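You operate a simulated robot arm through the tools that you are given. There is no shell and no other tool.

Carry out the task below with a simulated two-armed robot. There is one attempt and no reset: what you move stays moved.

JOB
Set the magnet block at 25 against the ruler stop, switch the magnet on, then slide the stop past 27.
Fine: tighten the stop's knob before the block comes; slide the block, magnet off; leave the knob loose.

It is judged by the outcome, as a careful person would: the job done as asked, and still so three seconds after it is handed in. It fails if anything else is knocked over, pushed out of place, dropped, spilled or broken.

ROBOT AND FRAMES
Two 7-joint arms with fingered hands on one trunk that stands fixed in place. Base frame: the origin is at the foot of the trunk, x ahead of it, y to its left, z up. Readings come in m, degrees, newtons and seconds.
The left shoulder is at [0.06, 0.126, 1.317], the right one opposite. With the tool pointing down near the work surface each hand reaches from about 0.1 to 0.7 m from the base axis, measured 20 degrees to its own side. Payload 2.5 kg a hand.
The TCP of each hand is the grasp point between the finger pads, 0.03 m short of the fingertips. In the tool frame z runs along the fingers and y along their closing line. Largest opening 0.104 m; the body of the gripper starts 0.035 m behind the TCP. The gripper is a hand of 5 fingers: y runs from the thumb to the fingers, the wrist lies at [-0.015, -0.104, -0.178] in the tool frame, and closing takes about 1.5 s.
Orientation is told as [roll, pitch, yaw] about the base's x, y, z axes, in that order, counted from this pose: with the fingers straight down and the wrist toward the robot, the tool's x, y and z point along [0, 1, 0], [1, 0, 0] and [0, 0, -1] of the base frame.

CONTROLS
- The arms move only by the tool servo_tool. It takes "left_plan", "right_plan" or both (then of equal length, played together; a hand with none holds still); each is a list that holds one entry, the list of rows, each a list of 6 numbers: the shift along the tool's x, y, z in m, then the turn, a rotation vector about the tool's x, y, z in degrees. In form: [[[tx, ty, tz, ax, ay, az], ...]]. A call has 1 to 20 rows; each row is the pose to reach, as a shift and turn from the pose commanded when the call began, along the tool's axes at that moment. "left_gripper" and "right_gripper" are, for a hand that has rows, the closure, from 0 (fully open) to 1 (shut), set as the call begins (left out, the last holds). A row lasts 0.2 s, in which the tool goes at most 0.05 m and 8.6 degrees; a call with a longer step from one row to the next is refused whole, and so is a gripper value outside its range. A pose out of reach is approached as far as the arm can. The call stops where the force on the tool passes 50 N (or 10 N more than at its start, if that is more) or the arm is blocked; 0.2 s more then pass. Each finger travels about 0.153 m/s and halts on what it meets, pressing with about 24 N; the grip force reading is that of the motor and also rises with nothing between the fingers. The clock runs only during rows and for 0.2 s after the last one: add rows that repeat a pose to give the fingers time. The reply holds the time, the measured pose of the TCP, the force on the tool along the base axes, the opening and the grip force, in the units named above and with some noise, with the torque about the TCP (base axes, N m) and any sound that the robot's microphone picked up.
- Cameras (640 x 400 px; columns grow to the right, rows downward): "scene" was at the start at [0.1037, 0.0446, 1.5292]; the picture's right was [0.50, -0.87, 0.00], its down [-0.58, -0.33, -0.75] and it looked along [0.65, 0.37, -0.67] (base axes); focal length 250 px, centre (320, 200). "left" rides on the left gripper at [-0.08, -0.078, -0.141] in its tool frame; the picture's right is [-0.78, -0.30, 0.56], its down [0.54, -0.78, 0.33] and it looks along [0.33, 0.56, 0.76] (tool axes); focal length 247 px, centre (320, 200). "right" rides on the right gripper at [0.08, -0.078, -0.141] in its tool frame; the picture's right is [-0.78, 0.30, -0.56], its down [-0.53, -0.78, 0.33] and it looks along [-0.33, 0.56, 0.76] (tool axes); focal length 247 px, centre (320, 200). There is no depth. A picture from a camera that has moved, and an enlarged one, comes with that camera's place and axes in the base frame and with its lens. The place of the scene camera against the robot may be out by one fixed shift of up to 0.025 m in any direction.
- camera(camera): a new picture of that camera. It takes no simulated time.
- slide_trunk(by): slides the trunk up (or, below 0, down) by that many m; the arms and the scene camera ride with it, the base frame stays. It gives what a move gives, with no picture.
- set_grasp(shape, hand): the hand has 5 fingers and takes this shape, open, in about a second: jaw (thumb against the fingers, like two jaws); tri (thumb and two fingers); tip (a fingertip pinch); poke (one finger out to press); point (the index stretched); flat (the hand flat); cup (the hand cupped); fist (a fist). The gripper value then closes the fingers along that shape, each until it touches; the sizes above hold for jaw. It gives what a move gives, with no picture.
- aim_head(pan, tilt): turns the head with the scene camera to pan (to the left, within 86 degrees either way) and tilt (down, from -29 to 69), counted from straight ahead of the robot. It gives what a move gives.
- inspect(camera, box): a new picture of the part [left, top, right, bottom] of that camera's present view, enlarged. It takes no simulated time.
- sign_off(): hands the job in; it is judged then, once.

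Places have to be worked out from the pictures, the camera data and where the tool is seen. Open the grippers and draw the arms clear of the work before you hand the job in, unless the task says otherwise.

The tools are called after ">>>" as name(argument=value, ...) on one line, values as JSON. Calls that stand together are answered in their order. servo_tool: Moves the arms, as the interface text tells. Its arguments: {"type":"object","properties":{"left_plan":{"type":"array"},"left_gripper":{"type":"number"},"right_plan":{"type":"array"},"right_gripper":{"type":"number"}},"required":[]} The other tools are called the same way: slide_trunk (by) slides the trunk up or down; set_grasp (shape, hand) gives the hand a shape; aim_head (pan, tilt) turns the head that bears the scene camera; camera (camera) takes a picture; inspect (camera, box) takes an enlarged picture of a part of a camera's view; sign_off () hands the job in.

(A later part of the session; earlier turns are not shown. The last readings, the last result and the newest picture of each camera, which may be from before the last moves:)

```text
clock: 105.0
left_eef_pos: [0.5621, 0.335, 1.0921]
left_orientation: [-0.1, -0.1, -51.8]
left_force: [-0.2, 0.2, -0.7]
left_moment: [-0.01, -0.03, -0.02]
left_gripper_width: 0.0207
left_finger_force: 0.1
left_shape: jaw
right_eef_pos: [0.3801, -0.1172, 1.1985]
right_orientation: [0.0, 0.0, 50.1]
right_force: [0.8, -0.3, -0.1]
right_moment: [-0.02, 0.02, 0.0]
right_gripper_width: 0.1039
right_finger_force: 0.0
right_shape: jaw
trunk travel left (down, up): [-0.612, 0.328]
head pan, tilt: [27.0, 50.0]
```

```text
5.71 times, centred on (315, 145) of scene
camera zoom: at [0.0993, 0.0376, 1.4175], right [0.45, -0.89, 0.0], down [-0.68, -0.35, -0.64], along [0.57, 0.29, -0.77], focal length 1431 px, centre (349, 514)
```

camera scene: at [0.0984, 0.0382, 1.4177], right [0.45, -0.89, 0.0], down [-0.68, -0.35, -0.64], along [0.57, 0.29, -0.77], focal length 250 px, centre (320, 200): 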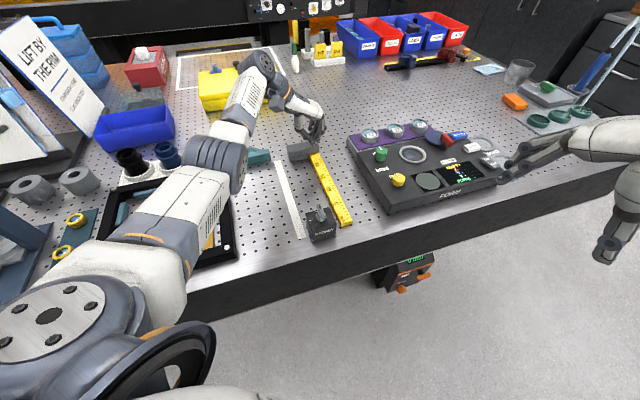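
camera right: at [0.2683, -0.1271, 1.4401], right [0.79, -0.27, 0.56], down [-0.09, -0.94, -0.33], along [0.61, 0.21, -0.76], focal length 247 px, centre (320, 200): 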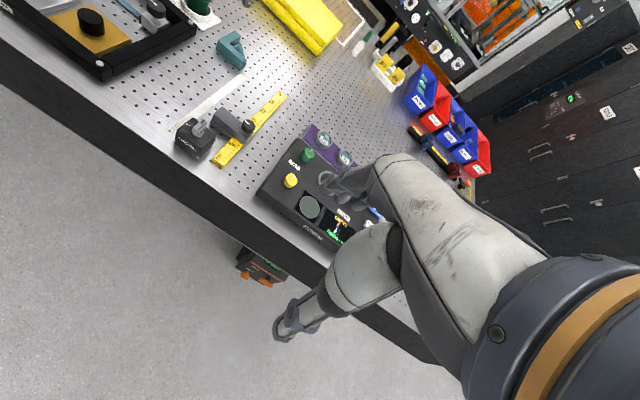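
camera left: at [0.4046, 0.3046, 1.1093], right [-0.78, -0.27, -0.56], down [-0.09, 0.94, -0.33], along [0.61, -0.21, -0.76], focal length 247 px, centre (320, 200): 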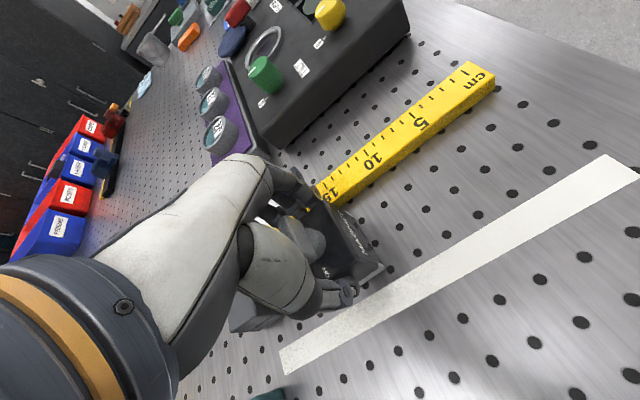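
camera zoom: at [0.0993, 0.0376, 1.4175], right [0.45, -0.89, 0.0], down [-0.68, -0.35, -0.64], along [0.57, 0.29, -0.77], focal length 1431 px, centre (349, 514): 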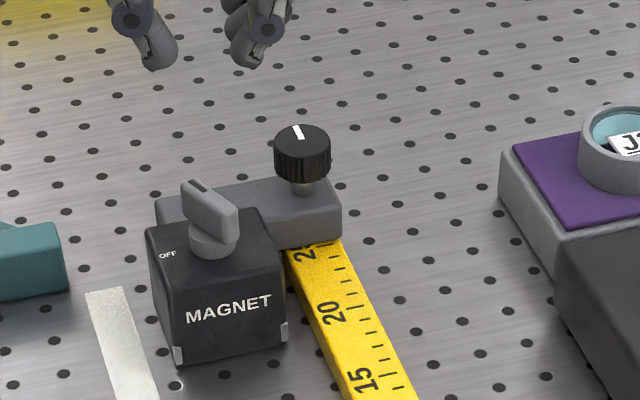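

That call was refused for one over-long step, so nothing moved. The lever is about 15° short of ON; I'll redo the approach with legal steps.

>>> servo_tool(left_plan=[[[0, 0, 0, 0, 0, -8], [0, 0, 0.01, 0, 0, -16], [0, 0, 0.02, 0, 0, -23], [0, 0, 0.03, 0, 0, -23], [0, 0, 0.03, 0, 0, -23]]], left_gripper=0.55)

>>> inspect(camera="left", box=[250, 160, 430, 330])

>>> inspect(camera="right", box=[210, 10, 310, 90])

```text
clock: 106.2
left_eef_pos: [0.562, 0.3368, 1.0594]
left_orientation: [-0.1, 0.0, -28.8]
left_force: [0.5, 0.0, 0.5]
left_moment: [0.0, 0.03, -0.01]
left_gripper_width: 0.0464
left_finger_force: 0.2
left_shape: jaw
right_eef_pos: [0.3807, -0.1167, 1.1995]
right_orientation: [0.0, 0.0, 50.0]
right_force: [-0.1, -0.3, -0.5]
right_moment: [0.01, 0.01, -0.03]
right_gripper_width: 0.1036
right_finger_force: 0.2
right_shape: jaw
trunk travel left (down, up): [-0.612, 0.328]
head pan, tilt: [27.0, 50.0]
```

```text
2.35 times, centred on (340, 245) of left
camera zoom: at [0.4535, 0.3028, 1.201], right [-0.63, -0.54, -0.56], down [-0.42, 0.84, -0.33], along [0.65, 0.02, -0.76], focal length 581 px, centre (273, 94)
```

zoom: 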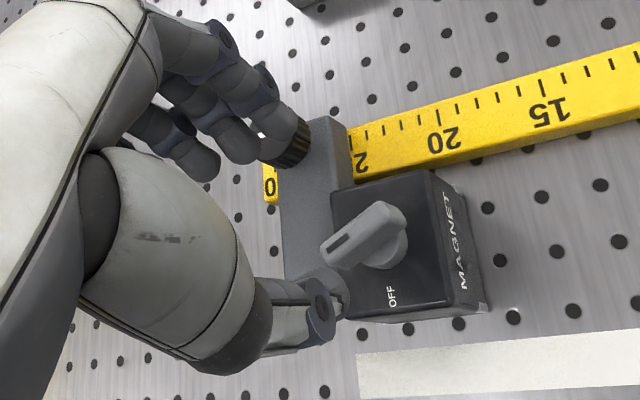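

```text
5.00 times, centred on (260, 50) of right
camera zoom: at [0.2684, -0.1263, 1.34], right [0.78, -0.27, 0.56], down [-0.09, -0.94, -0.33], along [0.61, 0.21, -0.76], focal length 1235 px, centre (620, 950)
```

zoom: 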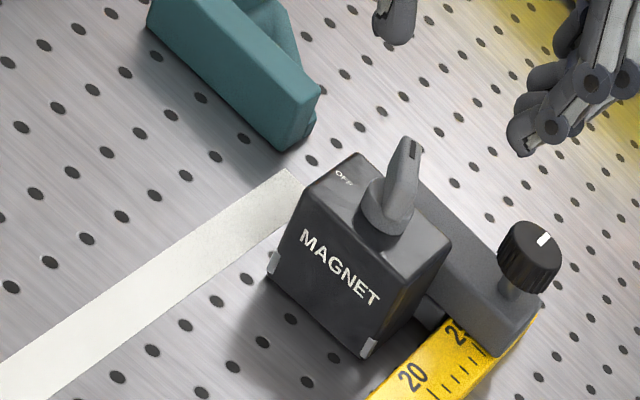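

The bar is now nearly parallel to the finger pads (the lever is about 12° short of ON). I'll centre on the lever axis, descend, and grip it fully.

>>> servo_tool(left_plan=[[[-0.002, -0.0005, 0.02, 0, 0, 1], [-0.004, -0.001, 0.04, 0, 0, 2], [-0.004, -0.001, 0.05, 0, 0, 2], [-0.004, -0.001, 0.056, 0, 0, 2], [-0.004, -0.001, 0.056, 0, 0, 2]]])

>>> inspect(camera="left", box=[250, 160, 430, 330])

>>> inspect(camera="scene", box=[280, 110, 350, 180])

>>> inspect(camera="right", box=[210, 10, 310, 90])

```text
clock: 107.4
left_eef_pos: [0.5585, 0.3323, 1.0051]
left_orientation: [-0.1, -0.1, -30.9]
left_force: [0.0, 0.0, 0.1]
left_moment: [-0.02, -0.01, -0.01]
left_gripper_width: 0.0466
left_finger_force: 0.1
left_shape: jaw
right_eef_pos: [0.3795, -0.1175, 1.1995]
right_orientation: [0.0, 0.0, 50.1]
right_force: [-0.1, 0.7, 0.6]
right_moment: [0.01, 0.01, -0.01]
right_gripper_width: 0.1038
right_finger_force: 0.1
right_shape: jaw
trunk travel left (down, up): [-0.612, 0.328]
head pan, tilt: [27.0, 50.0]
```

```text
2.35 times, centred on (340, 245) of left
camera zoom: at [0.4495, 0.3032, 1.1458], right [-0.65, -0.52, -0.56], down [-0.39, 0.86, -0.33], along [0.65, 0.0, -0.76], focal length 581 px, centre (273, 94)
```

zoom: 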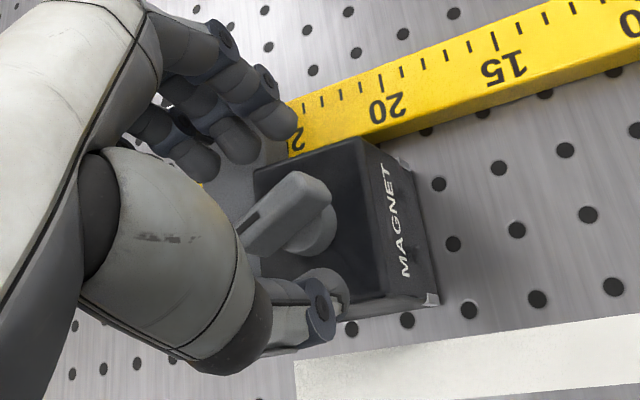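

```text
5.71 times, centred on (315, 145) of scene
camera zoom: at [0.0996, 0.0379, 1.4175], right [0.45, -0.89, 0.0], down [-0.68, -0.35, -0.64], along [0.57, 0.29, -0.77], focal length 1431 px, centre (349, 514)
```

zoom: 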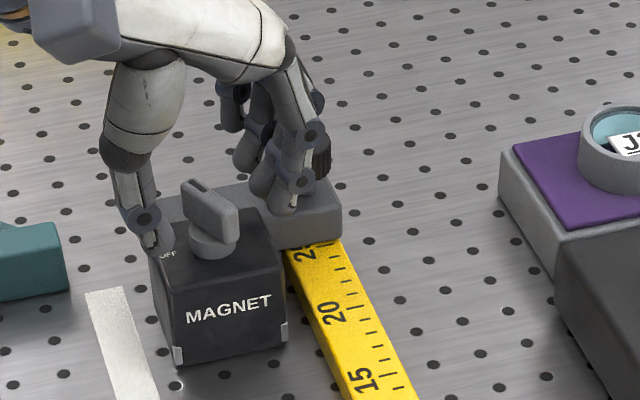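

```text
5.00 times, centred on (260, 50) of right
camera zoom: at [0.2684, -0.1263, 1.3399], right [0.78, -0.27, 0.56], down [-0.09, -0.94, -0.33], along [0.61, 0.21, -0.76], focal length 1235 px, centre (620, 950)
```

zoom: 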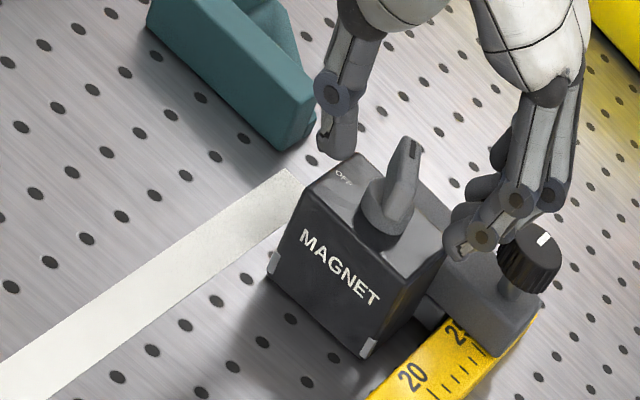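

The lever is between thumb and fingers with no contacts elsewhere. I'll close fully.

>>> servo_tool(left_plan=[[[0, 0, 0, 0, 0, 0], [0, 0, 0, 0, 0, 0], [0, 0, 0, 0, 0, 0], [0, 0, 0, 0, 0, 0], [0, 0, 0, 0, 0, 0]]], left_gripper=1.0)

>>> inspect(camera="left", box=[250, 160, 430, 330])

>>> inspect(camera="scene", box=[280, 110, 350, 180])

```text
clock: 108.6
left_eef_pos: [0.5581, 0.3325, 1.0056]
left_orientation: [0.0, 0.1, -30.9]
left_force: [-0.5, 0.7, 0.1]
left_moment: [0.02, 0.03, 0.0]
left_gripper_width: 0.0047
left_finger_force: 24.3
left_shape: jaw
right_eef_pos: [0.3796, -0.1178, 1.1992]
right_orientation: [0.0, 0.0, 50.0]
right_force: [0.4, 0.6, -0.9]
right_moment: [0.03, -0.04, -0.02]
right_gripper_width: 0.1038
right_finger_force: 0.1
right_shape: jaw
trunk travel left (down, up): [-0.612, 0.328]
head pan, tilt: [27.0, 50.0]
```

```text
2.35 times, centred on (340, 245) of left
camera zoom: at [0.4495, 0.3036, 1.1456], right [-0.65, -0.52, -0.55], down [-0.39, 0.86, -0.33], along [0.65, 0.0, -0.76], focal length 581 px, centre (273, 94)
```

zoom: 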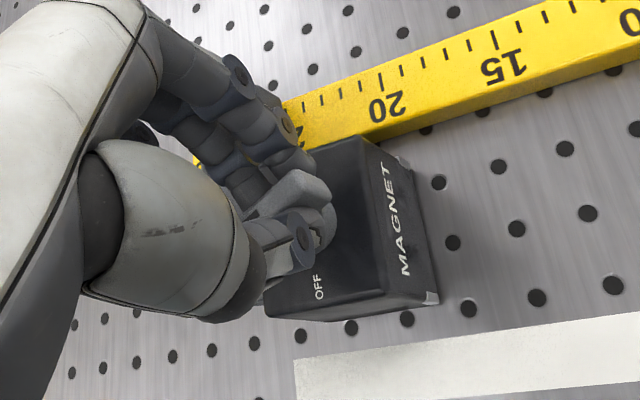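

```text
5.71 times, centred on (315, 145) of scene
camera zoom: at [0.0996, 0.0382, 1.4175], right [0.45, -0.89, 0.0], down [-0.68, -0.35, -0.64], along [0.57, 0.29, -0.77], focal length 1431 px, centre (349, 514)
```

zoom: 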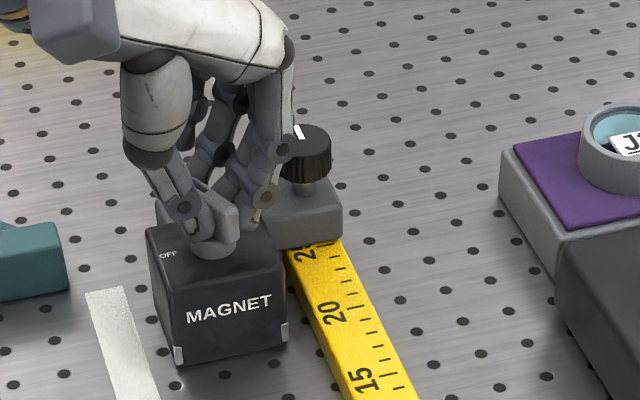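

Evenly gripped. I'll press lightly and turn 20° clockwise about the lever axis to drive it home to ON.

>>> servo_tool(left_plan=[[[0, 0, 0.002, 0, 0, 0], [-0.0002, 0, 0.0035, 0, 0, 2], [-0.0005, 0.0002, 0.0035, 0, 0, 5], [-0.0008, 0.0003, 0.0035, 0, 0, 8], [-0.001, 0.0004, 0.0035, 0, 0, 11], [-0.0013, 0.0005, 0.0035, 0, 0, 14], [-0.0016, 0.0006, 0.0035, 0, 0, 17], [-0.0019, 0.0007, 0.0035, 0, 0, 20], [-0.0019, 0.0007, 0.0035, 0, 0, 20]]])

>>> inspect(camera="left", box=[250, 160, 430, 330])

>>> inspect(camera="scene", box=[280, 110, 350, 180])

```text
clock: 110.6
left_eef_pos: [0.5589, 0.3304, 1.0034]
left_orientation: [0.1, -0.1, -50.9]
left_force: [-1.6, 7.5, 15.5]
left_moment: [0.17, 0.03, 0.06]
left_gripper_width: 0.0052
left_finger_force: 23.6
left_shape: jaw
right_eef_pos: [0.3777, -0.1175, 1.1994]
right_orientation: [-0.1, -0.1, 50.0]
right_force: [0.0, -0.2, -0.1]
right_moment: [0.0, 0.03, -0.02]
right_gripper_width: 0.1036
right_finger_force: 0.1
right_shape: jaw
trunk travel left (down, up): [-0.612, 0.328]
head pan, tilt: [27.0, 50.0]
```

```text
2.35 times, centred on (340, 245) of left
camera zoom: at [0.4458, 0.3397, 1.1437], right [-0.79, -0.26, -0.56], down [-0.07, 0.94, -0.33], along [0.61, -0.22, -0.76], focal length 581 px, centre (273, 94)
```

zoom: 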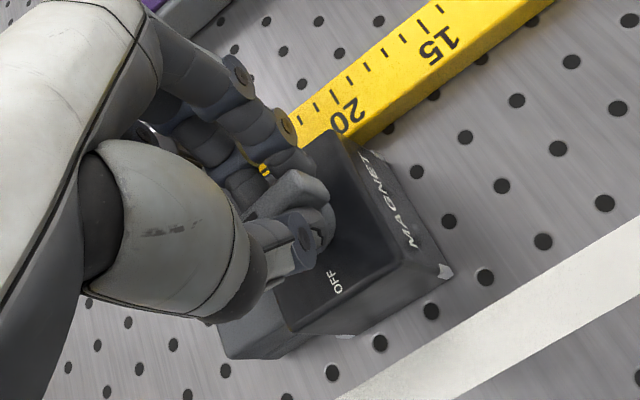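

```text
5.71 times, centred on (315, 145) of scene
camera zoom: at [0.0979, 0.0378, 1.4177], right [0.45, -0.89, 0.0], down [-0.68, -0.35, -0.64], along [0.57, 0.29, -0.77], focal length 1431 px, centre (349, 514)
```

zoom: 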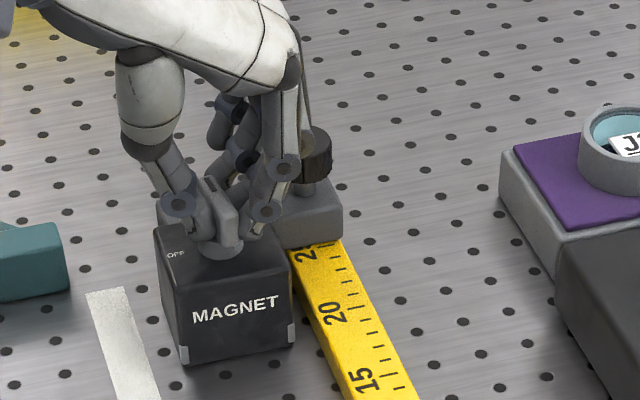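

I'll check the block's position and the lever from the right camera.

>>> inspect(camera="right", box=[210, 10, 310, 90])

>>> inspect(camera="scene", box=[290, 130, 340, 180])

>>> inspect(camera="left", box=[280, 200, 370, 290])

```text
5.00 times, centred on (260, 50) of right
camera zoom: at [0.2668, -0.1264, 1.3404], right [0.78, -0.27, 0.56], down [-0.09, -0.94, -0.33], along [0.61, 0.21, -0.76], focal length 1235 px, centre (620, 950)
```

zoom: 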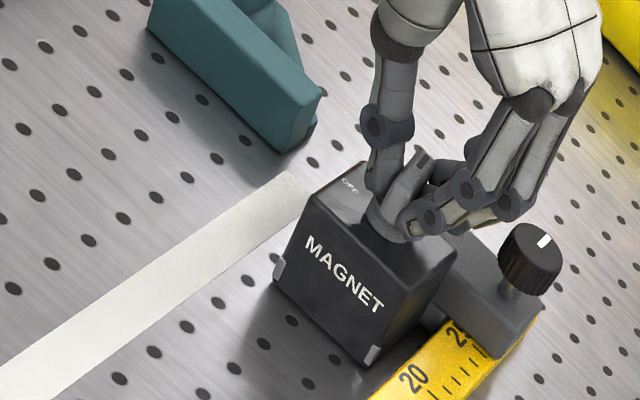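

```text
8.00 times, centred on (315, 155) of scene
camera zoom: at [0.0979, 0.0378, 1.4177], right [0.45, -0.89, 0.0], down [-0.68, -0.35, -0.64], along [0.57, 0.29, -0.77], focal length 2003 px, centre (360, 560)
```

zoom: 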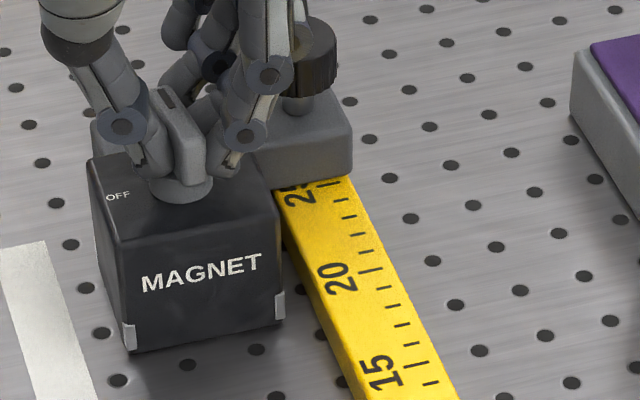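

```text
4.44 times, centred on (325, 245) of left
camera zoom: at [0.4458, 0.3397, 1.1437], right [-0.79, -0.26, -0.56], down [-0.07, 0.94, -0.33], along [0.61, -0.22, -0.76], focal length 1098 px, centre (298, 0)
```

zoom: 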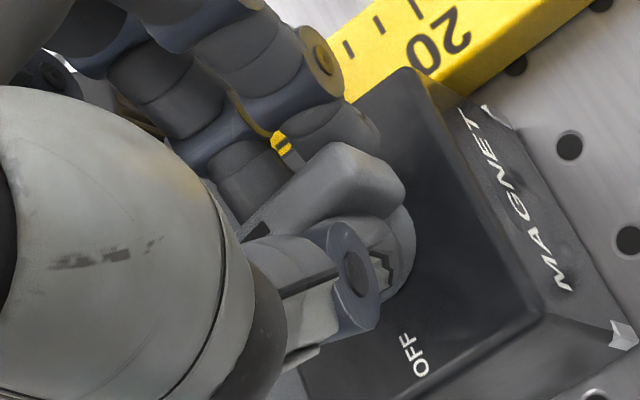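

The block shifted about 3 mm sideways along the stop and the lever is about 6° short. I'll push it firmly back against the stop (+u) and turn another 7°.

>>> servo_tool(left_plan=[[[0.0015, -0.0007, -0.0015, 0, 0, 0], [0.003, -0.0013, -0.0015, 0, 0, 0], [0.004, -0.0013, 0.0, 0, 0, 0], [0.004, -0.0013, 0.0, 0, 0, 2.5], [0.004, -0.0013, 0.0, 0, 0, 5], [0.004, -0.0013, 0.0, 0, 0, 7], [0.004, -0.0013, 0.0, 0, 0, 7]]])

>>> inspect(camera="right", box=[210, 10, 310, 90])

>>> inspect(camera="scene", box=[290, 130, 340, 180])

```text
clock: 112.2
left_eef_pos: [0.5582, 0.3326, 1.0031]
left_orientation: [0.0, -0.1, -58.0]
left_force: [-8.9, -6.9, 12.4]
left_moment: [-0.24, 0.2, -0.05]
left_gripper_width: 0.0058
left_finger_force: 24.3
left_shape: jaw
right_eef_pos: [0.3776, -0.1192, 1.2004]
right_orientation: [0.0, -0.1, 50.0]
right_force: [0.4, -0.5, 0.2]
right_moment: [-0.02, 0.01, 0.01]
right_gripper_width: 0.1036
right_finger_force: 0.1
right_shape: jaw
trunk travel left (down, up): [-0.612, 0.328]
head pan, tilt: [27.0, 50.0]
```

```text
5.00 times, centred on (260, 50) of right
camera zoom: at [0.2662, -0.1277, 1.3403], right [0.78, -0.27, 0.56], down [-0.09, -0.94, -0.33], along [0.61, 0.21, -0.76], focal length 1235 px, centre (620, 950)
```

zoom: 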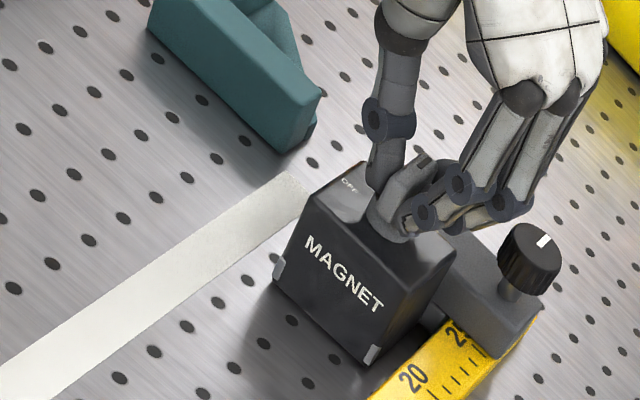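

```text
8.00 times, centred on (315, 155) of scene
camera zoom: at [0.0973, 0.0363, 1.4178], right [0.45, -0.89, 0.0], down [-0.68, -0.35, -0.64], along [0.57, 0.29, -0.76], focal length 2003 px, centre (360, 560)
```

zoom: 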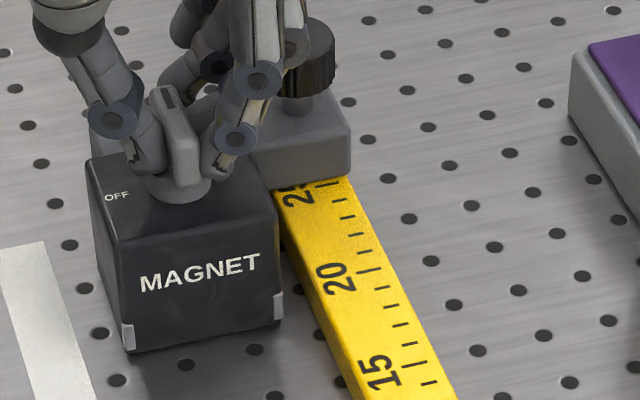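

Contact with the stop is firm and the bar now looks parallel to the ruler. I'll ease off, open slightly, and lift straight up to verify.

>>> servo_tool(left_plan=[[[-0.001, 0, -0.002, 0, 0, 0], [-0.002, 0, -0.0035, 0, 0, 0], [-0.002, 0, -0.0035, 0, 0, 0]]])

>>> servo_tool(left_plan=[[[0, 0, 0, 0, 0, 0], [0, 0, 0, 0, 0, 0], [0, 0, -0.01, 0, 0, 0], [0, 0, -0.025, 0, 0, 0], [0, 0, -0.05, 0, 0, 0], [0, 0, -0.085, 0, 0, 0]]], left_gripper=0.8)

>>> inspect(camera="left", box=[280, 180, 450, 320])

>>> inspect(camera="scene", box=[290, 130, 340, 180])

>>> inspect(camera="right", box=[210, 20, 300, 90])

```text
clock: 113.0
left_eef_pos: [0.5589, 0.3318, 1.004]
left_orientation: [-0.2, 0.1, -57.8]
left_force: [-4.3, -2.2, -0.4]
left_moment: [-0.07, 0.12, -0.01]
left_gripper_width: 0.0055
left_finger_force: 24.3
left_shape: jaw
right_eef_pos: [0.3785, -0.1177, 1.1991]
right_orientation: [0.1, 0.0, 50.0]
right_force: [0.4, -0.2, 0.3]
right_moment: [-0.01, -0.04, -0.04]
right_gripper_width: 0.1036
right_finger_force: 0.0
right_shape: jaw
trunk travel left (down, up): [-0.612, 0.328]
head pan, tilt: [27.0, 50.0]
```

```text
clock: 114.4
left_eef_pos: [0.561, 0.3305, 1.0881]
left_orientation: [-0.1, -0.1, -57.8]
left_force: [-1.0, -0.6, -0.2]
left_moment: [0.01, 0.0, 0.03]
left_gripper_width: 0.0207
left_finger_force: 0.1
left_shape: jaw
right_eef_pos: [0.3807, -0.1177, 1.1979]
right_orientation: [-0.1, 0.2, 50.1]
right_force: [0.0, -0.4, -0.2]
right_moment: [0.04, -0.03, 0.03]
right_gripper_width: 0.1039
right_finger_force: 0.0
right_shape: jaw
trunk travel left (down, up): [-0.612, 0.328]
head pan, tilt: [27.0, 50.0]
```

```text
2.86 times, centred on (365, 250) of left
camera zoom: at [0.4512, 0.354, 1.2297], right [-0.82, -0.16, -0.56], down [0.04, 0.94, -0.33], along [0.58, -0.29, -0.76], focal length 706 px, centre (191, 57)
```

zoom: 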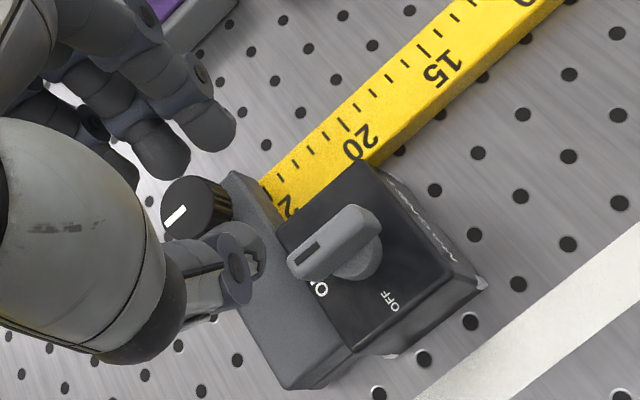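

```text
8.00 times, centred on (315, 155) of scene
camera zoom: at [0.0994, 0.0376, 1.4175], right [0.45, -0.89, 0.0], down [-0.68, -0.35, -0.64], along [0.57, 0.29, -0.77], focal length 2003 px, centre (360, 560)
```

zoom: 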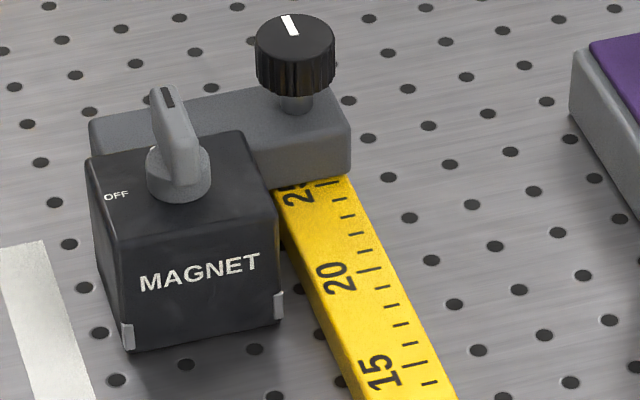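

```text
5.71 times, centred on (255, 55) of right
camera zoom: at [0.2682, -0.1266, 1.3399], right [0.78, -0.27, 0.56], down [-0.09, -0.94, -0.33], along [0.61, 0.21, -0.76], focal length 1411 px, centre (691, 1029)
```

zoom: 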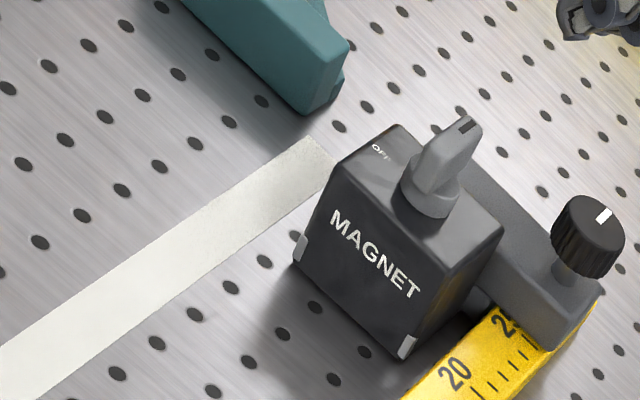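

The lever is now aligned with ON and the block is flush at 25 against the stop. Next I'll loosen the knob: I'll bring the hand above it at yaw −5°, with a narrower opening to stay clear of the lever.

>>> servo_tool(left_plan=[[[0, 0, -0.005, 0, 0, -8], [0, 0, -0.005, 0, 0, -16], [0, 0, -0.005, 0, 0, -24], [0.013, 0.01, -0.005, 0, 0, -32], [0.026, 0.02, -0.005, 0, 0, -40], [0.04, 0.03, -0.005, 0, 0, -48], [0.0531, 0.0397, -0.005, 0, 0, -53], [0.0531, 0.0397, 0.01, 0, 0, -53], [0.0531, 0.0397, 0.025, 0, 0, -53], [0.0531, 0.0397, 0.025, 0, 0, -53]]], left_gripper=0.58)

>>> inspect(camera="left", box=[250, 160, 430, 330])

>>> inspect(camera="scene", box=[270, 90, 360, 180])

>>> inspect(camera="right", box=[210, 10, 310, 90])

```text
clock: 116.6
left_eef_pos: [0.6255, 0.3299, 1.0676]
left_orientation: [-0.1, 0.1, -4.8]
left_force: [0.1, -0.1, 0.2]
left_moment: [-0.01, -0.01, -0.02]
left_gripper_width: 0.0433
left_finger_force: 0.0
left_shape: jaw
right_eef_pos: [0.3794, -0.1171, 1.1998]
right_orientation: [-0.1, 0.1, 50.0]
right_force: [0.1, -0.4, -0.7]
right_moment: [-0.02, 0.03, 0.03]
right_gripper_width: 0.104
right_finger_force: 0.1
right_shape: jaw
trunk travel left (down, up): [-0.612, 0.328]
head pan, tilt: [27.0, 50.0]
```

```text
2.35 times, centred on (340, 245) of left
camera zoom: at [0.54, 0.2555, 1.2074], right [-0.36, -0.75, -0.56], down [-0.73, 0.6, -0.33], along [0.58, 0.28, -0.76], focal length 581 px, centre (273, 94)
```

zoom: 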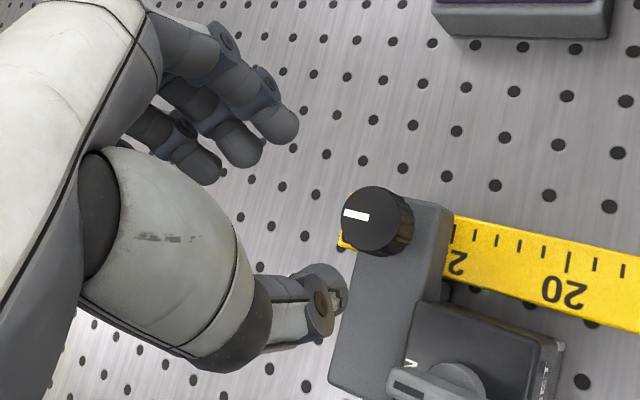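

```text
4.44 times, centred on (315, 135) of scene
camera zoom: at [0.0996, 0.0378, 1.4175], right [0.45, -0.89, 0.0], down [-0.68, -0.35, -0.64], along [0.57, 0.29, -0.77], focal length 1113 px, centre (342, 489)
```

zoom: 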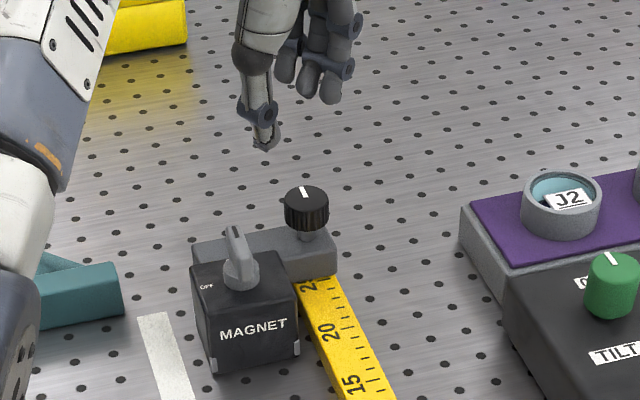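

```text
5.00 times, centred on (260, 50) of right
camera zoom: at [0.2683, -0.1263, 1.34], right [0.78, -0.27, 0.56], down [-0.09, -0.94, -0.33], along [0.61, 0.21, -0.76], focal length 1235 px, centre (620, 950)
```

zoom: 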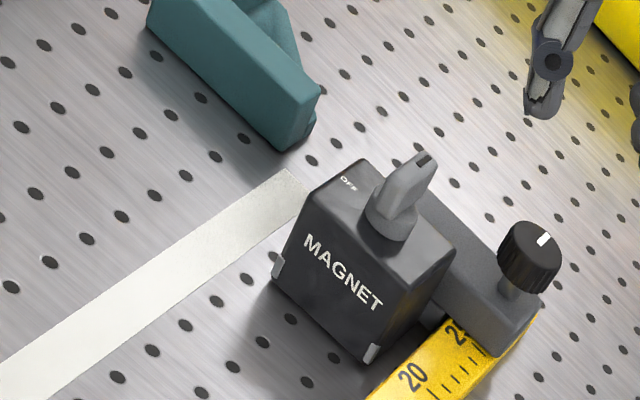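

The hand is nearly over the knob; I'll correct by (−3, +6) mm, descend to 1.003 and look before closing.

>>> servo_tool(left_plan=[[[-0.0015, 0.003, 0.01, 0, 0, 0], [-0.003, 0.006, 0.025, 0, 0, 0], [-0.003, 0.006, 0.04, 0, 0, 0], [-0.003, 0.006, 0.055, 0, 0, 0], [-0.003, 0.006, 0.064, 0, 0, 0], [-0.003, 0.006, 0.064, 0, 0, 0]]])

>>> inspect(camera="left", box=[250, 160, 430, 330])

>>> inspect(camera="scene", box=[270, 90, 360, 180])

>>> inspect(camera="right", box=[210, 10, 310, 90])

```text
clock: 118.0
left_eef_pos: [0.6311, 0.3241, 1.0016]
left_orientation: [-0.1, 0.1, -4.8]
left_force: [0.3, -0.3, 0.3]
left_moment: [0.0, 0.04, 0.01]
left_gripper_width: 0.0433
left_finger_force: 0.0
left_shape: jaw
right_eef_pos: [0.3801, -0.1171, 1.1982]
right_orientation: [0.0, 0.0, 50.1]
right_force: [0.6, 0.3, 0.0]
right_moment: [0.01, 0.03, 0.0]
right_gripper_width: 0.1035
right_finger_force: 0.2
right_shape: jaw
trunk travel left (down, up): [-0.612, 0.328]
head pan, tilt: [27.0, 50.0]
```

```text
2.35 times, centred on (340, 245) of left
camera zoom: at [0.5468, 0.2507, 1.1419], right [-0.36, -0.75, -0.56], down [-0.73, 0.6, -0.33], along [0.58, 0.28, -0.76], focal length 581 px, centre (273, 94)
```

zoom: 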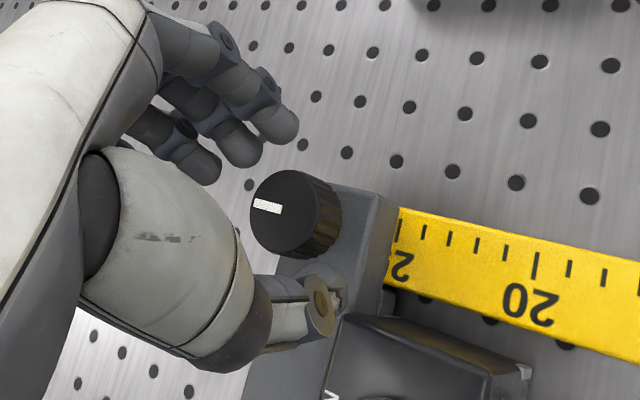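

```text
4.44 times, centred on (315, 135) of scene
camera zoom: at [0.0996, 0.0378, 1.4175], right [0.45, -0.89, 0.0], down [-0.68, -0.35, -0.64], along [0.57, 0.29, -0.77], focal length 1113 px, centre (342, 489)
```

zoom: 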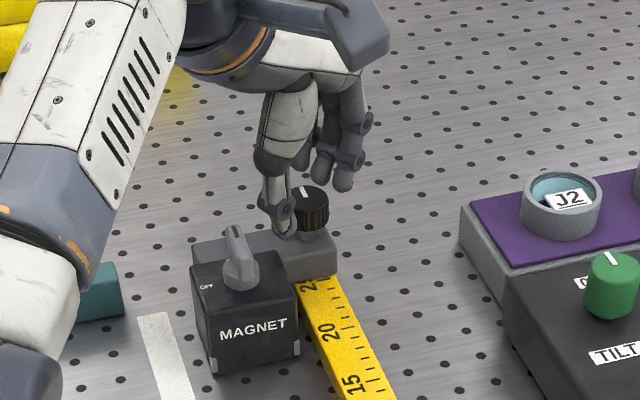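

```text
5.00 times, centred on (260, 50) of right
camera zoom: at [0.2684, -0.1263, 1.34], right [0.78, -0.27, 0.56], down [-0.09, -0.94, -0.33], along [0.61, 0.21, -0.76], focal length 1235 px, centre (620, 950)
```

zoom: 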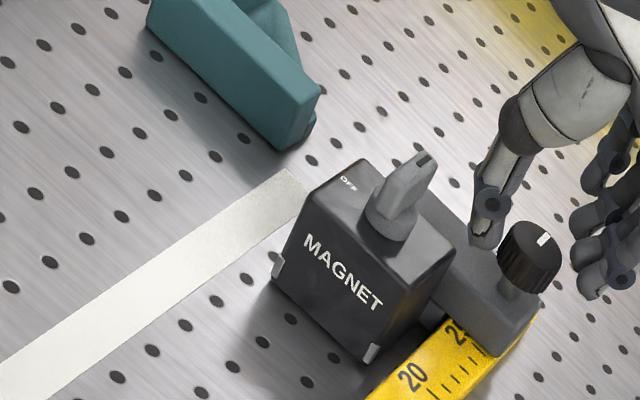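

The knob is centred between thumb and index. I'll close on it.

>>> servo_tool(left_plan=[[[0, 0, 0, 0, 0, 0], [0, 0, 0, 0, 0, 0], [0, 0, 0, 0, 0, 0], [0, 0, 0, 0, 0, 0], [0, 0, 0, 0, 0, 0]]], left_gripper=0.92)

>>> inspect(camera="left", box=[250, 160, 430, 330])

```text
clock: 119.2
left_eef_pos: [0.6314, 0.3245, 1.0012]
left_orientation: [0.0, 0.0, -4.9]
left_force: [-6.2, -2.0, -1.6]
left_moment: [-0.02, 0.12, -0.01]
left_gripper_width: 0.0162
left_finger_force: 24.6
left_shape: jaw
right_eef_pos: [0.3792, -0.1173, 1.1995]
right_orientation: [0.0, 0.0, 50.0]
right_force: [0.1, -0.4, -0.7]
right_moment: [0.03, 0.0, 0.0]
right_gripper_width: 0.1037
right_finger_force: 0.0
right_shape: jaw
trunk travel left (down, up): [-0.612, 0.328]
head pan, tilt: [27.0, 50.0]
```

```text
2.35 times, centred on (340, 245) of left
camera zoom: at [0.5462, 0.2506, 1.142], right [-0.36, -0.75, -0.56], down [-0.73, 0.6, -0.33], along [0.58, 0.28, -0.76], focal length 581 px, centre (273, 94)
```

zoom: 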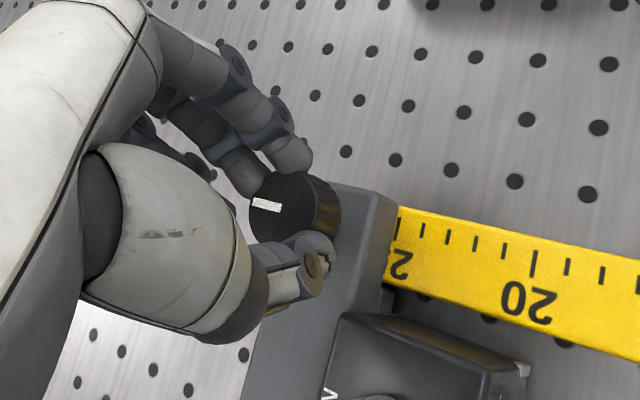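

Gripped. I'll turn counter-clockwise 30° with a slight push away from the block (+u), then check.

>>> servo_tool(left_plan=[[[0.0002, 0.0002, 0, 0, 0, -5], [0.0005, 0.0004, 0, 0, 0, -10], [0.0008, 0.0006, 0, 0, 0, -15], [0.001, 0.0008, 0, 0, 0, -20], [0.0012, 0.001, 0, 0, 0, -25], [0.0015, 0.0013, 0, 0, 0, -30]]])

>>> inspect(camera="left", box=[250, 160, 430, 330])

>>> inspect(camera="scene", box=[280, 110, 350, 180])

```text
clock: 120.6
left_eef_pos: [0.6318, 0.3256, 1.0013]
left_orientation: [-0.1, 0.1, 25.3]
left_force: [0.5, -4.8, -3.8]
left_moment: [-0.07, -0.03, -0.01]
left_gripper_width: 0.016
left_finger_force: 23.7
left_shape: jaw
right_eef_pos: [0.3796, -0.1184, 1.1978]
right_orientation: [0.0, -0.1, 50.0]
right_force: [0.3, -0.4, 0.5]
right_moment: [0.01, -0.01, 0.02]
right_gripper_width: 0.1037
right_finger_force: 0.2
right_shape: jaw
trunk travel left (down, up): [-0.612, 0.328]
head pan, tilt: [27.0, 50.0]
```

```text
2.35 times, centred on (340, 245) of left
camera zoom: at [0.5956, 0.2197, 1.1423], right [0.06, -0.83, -0.56], down [-0.93, 0.15, -0.33], along [0.36, 0.54, -0.76], focal length 581 px, centre (273, 94)
```

zoom: 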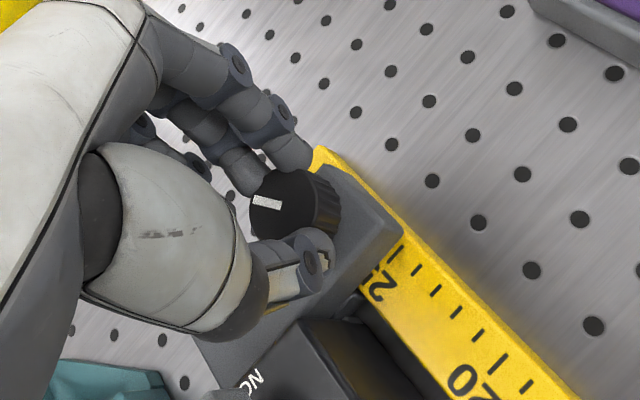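

```text
5.71 times, centred on (315, 145) of scene
camera zoom: at [0.1002, 0.0376, 1.4174], right [0.45, -0.89, 0.0], down [-0.68, -0.35, -0.64], along [0.57, 0.29, -0.77], focal length 1431 px, centre (349, 514)
```

zoom: 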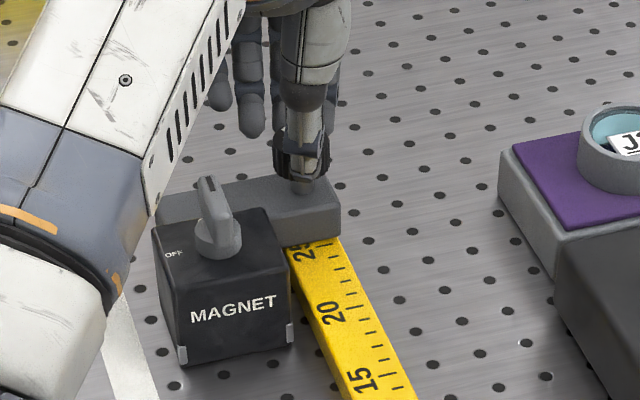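

Loosening well; the knob turns with the hand and the stop hasn't moved toward the block. I'll continue 30° more counter-clockwise with a small +u bias.

>>> servo_tool(left_plan=[[[0.0002, 0.0005, 0, 0, 0, -5], [0.0003, 0.001, 0, 0, 0, -10], [0.0005, 0.0014, 0, 0, 0, -15], [0.0007, 0.0019, 0, 0, 0, -20], [0.0009, 0.0024, 0, 0, 0, -25], [0.001, 0.0028, 0, 0, 0, -30]]])

>>> inspect(camera="left", box=[250, 160, 430, 330])

```text
clock: 122.0
left_eef_pos: [0.6349, 0.3269, 1.0012]
left_orientation: [0.0, 0.0, 55.2]
left_force: [2.2, -4.7, -2.1]
left_moment: [-0.08, -0.05, -0.01]
left_gripper_width: 0.0159
left_finger_force: 24.4
left_shape: jaw
right_eef_pos: [0.3809, -0.1182, 1.1984]
right_orientation: [0.0, 0.1, 50.1]
right_force: [-0.1, -0.2, -0.1]
right_moment: [0.01, -0.01, 0.03]
right_gripper_width: 0.1037
right_finger_force: 0.1
right_shape: jaw
trunk travel left (down, up): [-0.612, 0.328]
head pan, tilt: [27.0, 50.0]
```

```text
2.35 times, centred on (340, 245) of left
camera zoom: at [0.6553, 0.2177, 1.1422], right [0.47, -0.69, -0.56], down [-0.88, -0.33, -0.33], along [0.04, 0.65, -0.76], focal length 581 px, centre (273, 94)
```

zoom: 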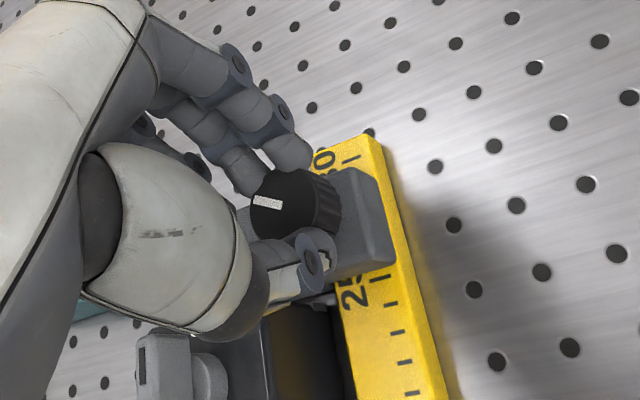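

The stop is now slightly clear of the block (about 25.4). I'll release, lift 3 cm, rotate back to yaw 5° and re-grip to loosen the knob fully.

>>> servo_tool(left_plan=[[[0, 0, 0, 0, 0, 0], [0, 0, 0, 0, 0, 0], [0, 0, 0, 0, 0, 0], [0, 0, -0.015, 0, 0, 0], [0, 0, -0.03, 0, 0, 0], [0, 0, -0.03, 0, 0, 8], [0, 0, -0.03, 0, 0, 16], [0, 0, -0.03, 0, 0, 24], [0, 0, -0.03, 0, 0, 32], [0, 0, -0.03, 0, 0, 40], [0, 0, -0.03, 0, 0, 48], [0, 0, -0.03, 0, 0, 50]]], left_gripper=0.58)

>>> inspect(camera="left", box=[250, 160, 430, 330])

>>> inspect(camera="scene", box=[280, 110, 350, 180])

```text
clock: 124.6
left_eef_pos: [0.635, 0.3272, 1.0322]
left_orientation: [-0.1, 0.1, 5.1]
left_force: [-0.9, 0.5, 0.4]
left_moment: [0.04, 0.0, 0.01]
left_gripper_width: 0.0436
left_finger_force: 0.0
left_shape: jaw
right_eef_pos: [0.3807, -0.1188, 1.1996]
right_orientation: [0.1, 0.0, 50.0]
right_force: [0.5, 0.6, -0.6]
right_moment: [0.04, 0.01, 0.02]
right_gripper_width: 0.1039
right_finger_force: 0.0
right_shape: jaw
trunk travel left (down, up): [-0.612, 0.328]
head pan, tilt: [27.0, 50.0]
```

```text
2.35 times, centred on (340, 245) of left
camera zoom: at [0.5626, 0.2405, 1.173], right [-0.23, -0.8, -0.56], down [-0.82, 0.46, -0.33], along [0.52, 0.38, -0.76], focal length 581 px, centre (273, 94)
```

zoom: 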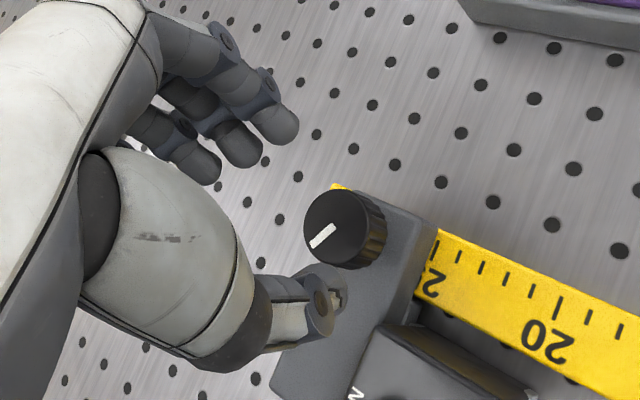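

```text
5.71 times, centred on (315, 145) of scene
camera zoom: at [0.0996, 0.0379, 1.4175], right [0.45, -0.89, 0.0], down [-0.68, -0.35, -0.64], along [0.57, 0.29, -0.77], focal length 1431 px, centre (349, 514)
```

zoom: 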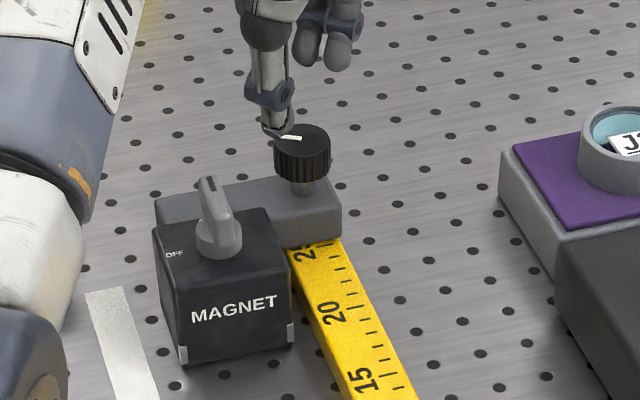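

The knob mark has moved about two-thirds of the way back. I'll centre on the knob (−2, −5.5 mm), descend and grip.

>>> servo_tool(left_plan=[[[-0.001, -0.003, 0.005, 0, 0, 0], [-0.002, -0.0055, 0.015, 0, 0, 0], [-0.002, -0.0055, 0.03, 0, 0, 0], [-0.002, -0.0055, 0.03, 0, 0, 0]]])

>>> servo_tool(left_plan=[[[0, 0, 0, 0, 0, 0], [0, 0, 0, 0, 0, 0], [0, 0, 0, 0, 0, 0], [0, 0, 0, 0, 0, 0]]], left_gripper=0.92)

>>> inspect(camera="left", box=[250, 160, 430, 330])

```text
clock: 125.6
left_eef_pos: [0.6297, 0.3242, 1.0024]
left_orientation: [-0.1, 0.2, 5.0]
left_force: [0.1, -0.2, -0.4]
left_moment: [0.01, -0.01, 0.02]
left_gripper_width: 0.0433
left_finger_force: 0.2
left_shape: jaw
right_eef_pos: [0.3797, -0.1169, 1.198]
right_orientation: [0.0, 0.0, 50.0]
right_force: [-0.7, 0.0, 0.8]
right_moment: [0.01, -0.01, 0.03]
right_gripper_width: 0.1037
right_finger_force: 0.1
right_shape: jaw
trunk travel left (down, up): [-0.612, 0.328]
head pan, tilt: [27.0, 50.0]
```

```text
clock: 126.6
left_eef_pos: [0.6301, 0.325, 1.0018]
left_orientation: [-0.1, 0.1, 5.1]
left_force: [-1.2, -1.1, 0.7]
left_moment: [0.04, -0.06, 0.0]
left_gripper_width: 0.0157
left_finger_force: 24.0
left_shape: jaw
right_eef_pos: [0.3802, -0.1174, 1.1991]
right_orientation: [-0.2, 0.0, 50.0]
right_force: [-0.3, 0.8, -1.0]
right_moment: [0.0, 0.02, -0.03]
right_gripper_width: 0.1034
right_finger_force: 0.0
right_shape: jaw
trunk travel left (down, up): [-0.612, 0.328]
head pan, tilt: [27.0, 50.0]
```

```text
2.35 times, centred on (340, 245) of left
camera zoom: at [0.559, 0.2385, 1.1433], right [-0.23, -0.8, -0.56], down [-0.82, 0.46, -0.33], along [0.52, 0.38, -0.76], focal length 581 px, centre (273, 94)
```

zoom: 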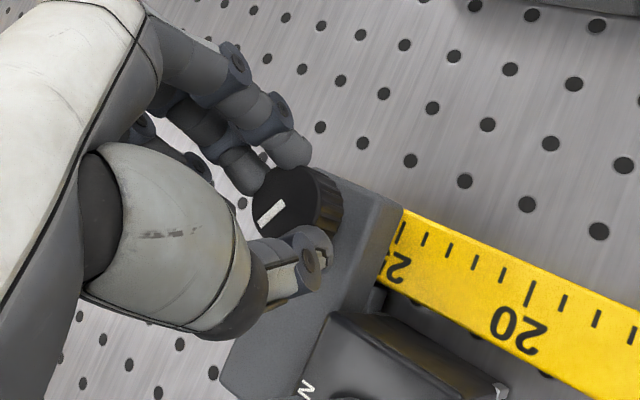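

Evenly gripped. I'll turn the remaining 30° counter-clockwise, again with a slight +u bias.

>>> servo_tool(left_plan=[[[0.0003, 0.0004, 0, 0, 0, -5], [0.0006, 0.0008, 0, 0, 0, -10], [0.001, 0.0011, 0, 0, 0, -15], [0.0013, 0.0015, 0, 0, 0, -20], [0.0016, 0.0019, 0, 0, 0, -25], [0.0019, 0.0023, 0, 0, 0, -30]]])

>>> inspect(camera="left", box=[250, 160, 430, 330])

```text
clock: 128.0
left_eef_pos: [0.6315, 0.3253, 1.002]
left_orientation: [-0.1, -0.1, 35.3]
left_force: [2.2, -6.2, 3.0]
left_moment: [-0.13, -0.11, -0.09]
left_gripper_width: 0.0157
left_finger_force: 24.0
left_shape: jaw
right_eef_pos: [0.3803, -0.1178, 1.1988]
right_orientation: [-0.1, 0.0, 50.0]
right_force: [0.1, -0.1, -0.2]
right_moment: [0.02, 0.02, 0.0]
right_gripper_width: 0.1036
right_finger_force: 0.0
right_shape: jaw
trunk travel left (down, up): [-0.612, 0.328]
head pan, tilt: [27.0, 50.0]
```

```text
2.35 times, centred on (340, 245) of left
camera zoom: at [0.613, 0.2155, 1.143], right [0.21, -0.81, -0.56], down [-0.94, -0.01, -0.33], along [0.26, 0.59, -0.76], focal length 581 px, centre (273, 94)
```

zoom: 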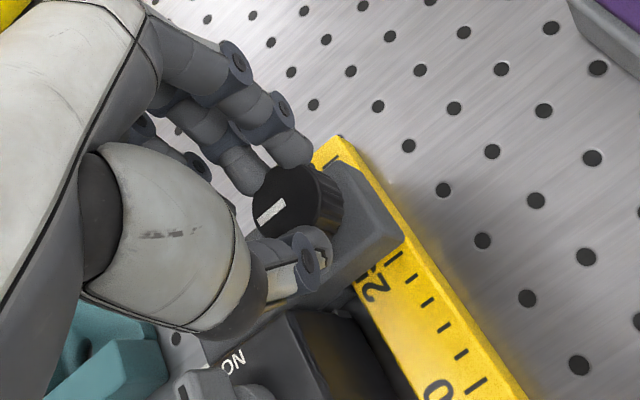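

The knob is back to its loose position (mark toward the arm's end, as at the start). I'll slide the stop +2.8 cm along the ruler, relieving the side force as I go.

>>> servo_tool(left_plan=[[[-0.0015, 0.0003, 0, 0, 0, 0], [-0.0007, 0.0052, 0, 0, 0, 0], [0.0002, 0.0101, 0, 0, 0, 0], [0.0011, 0.0151, 0, 0, 0, 0], [0.002, 0.02, 0, 0, 0, 0], [0.0028, 0.0249, 0, 0, 0, 0], [0.0034, 0.0279, 0, 0, 0, 0], [0.0034, 0.0279, 0, 0, 0, 0]]])

>>> inspect(camera="left", box=[250, 160, 430, 330])

>>> inspect(camera="scene", box=[280, 100, 350, 180])

```text
clock: 129.8
left_eef_pos: [0.6514, 0.3461, 1.0021]
left_orientation: [-0.1, 0.0, 35.1]
left_force: [1.3, -2.2, 5.9]
left_moment: [-0.02, -0.09, -0.07]
left_gripper_width: 0.016
left_finger_force: 23.8
left_shape: jaw
right_eef_pos: [0.3801, -0.1187, 1.1994]
right_orientation: [0.1, -0.1, 50.0]
right_force: [0.3, 0.5, 0.2]
right_moment: [0.0, 0.0, 0.02]
right_gripper_width: 0.104
right_finger_force: 0.0
right_shape: jaw
trunk travel left (down, up): [-0.612, 0.328]
head pan, tilt: [27.0, 50.0]
```

```text
2.35 times, centred on (340, 245) of left
camera zoom: at [0.6331, 0.235, 1.1427], right [0.2, -0.81, -0.56], down [-0.94, -0.01, -0.33], along [0.26, 0.59, -0.76], focal length 581 px, centre (273, 94)
```

zoom: 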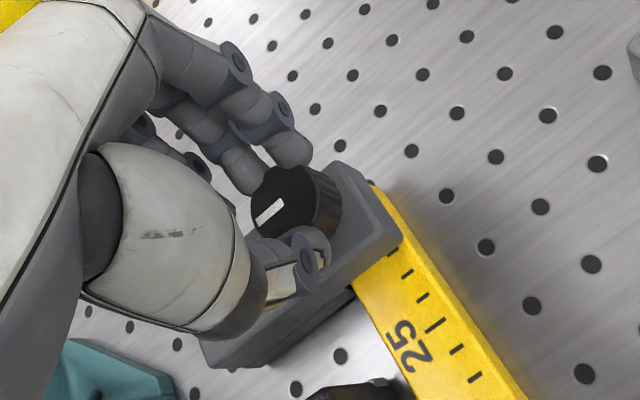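

```text
5.00 times, centred on (315, 140) of scene
camera zoom: at [0.099, 0.0372, 1.4176], right [0.45, -0.89, 0.0], down [-0.68, -0.35, -0.64], along [0.57, 0.29, -0.77], focal length 1252 px, centre (345, 500)
```

zoom: 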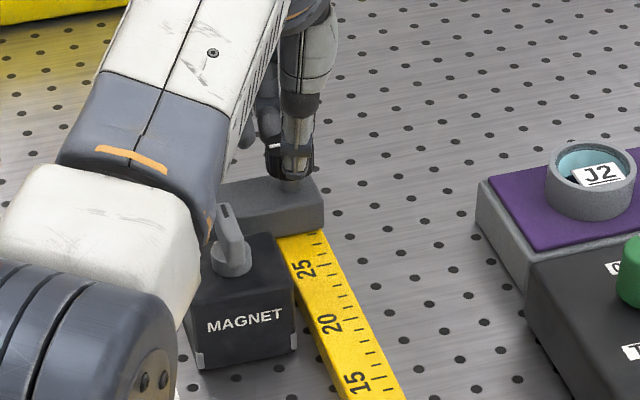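

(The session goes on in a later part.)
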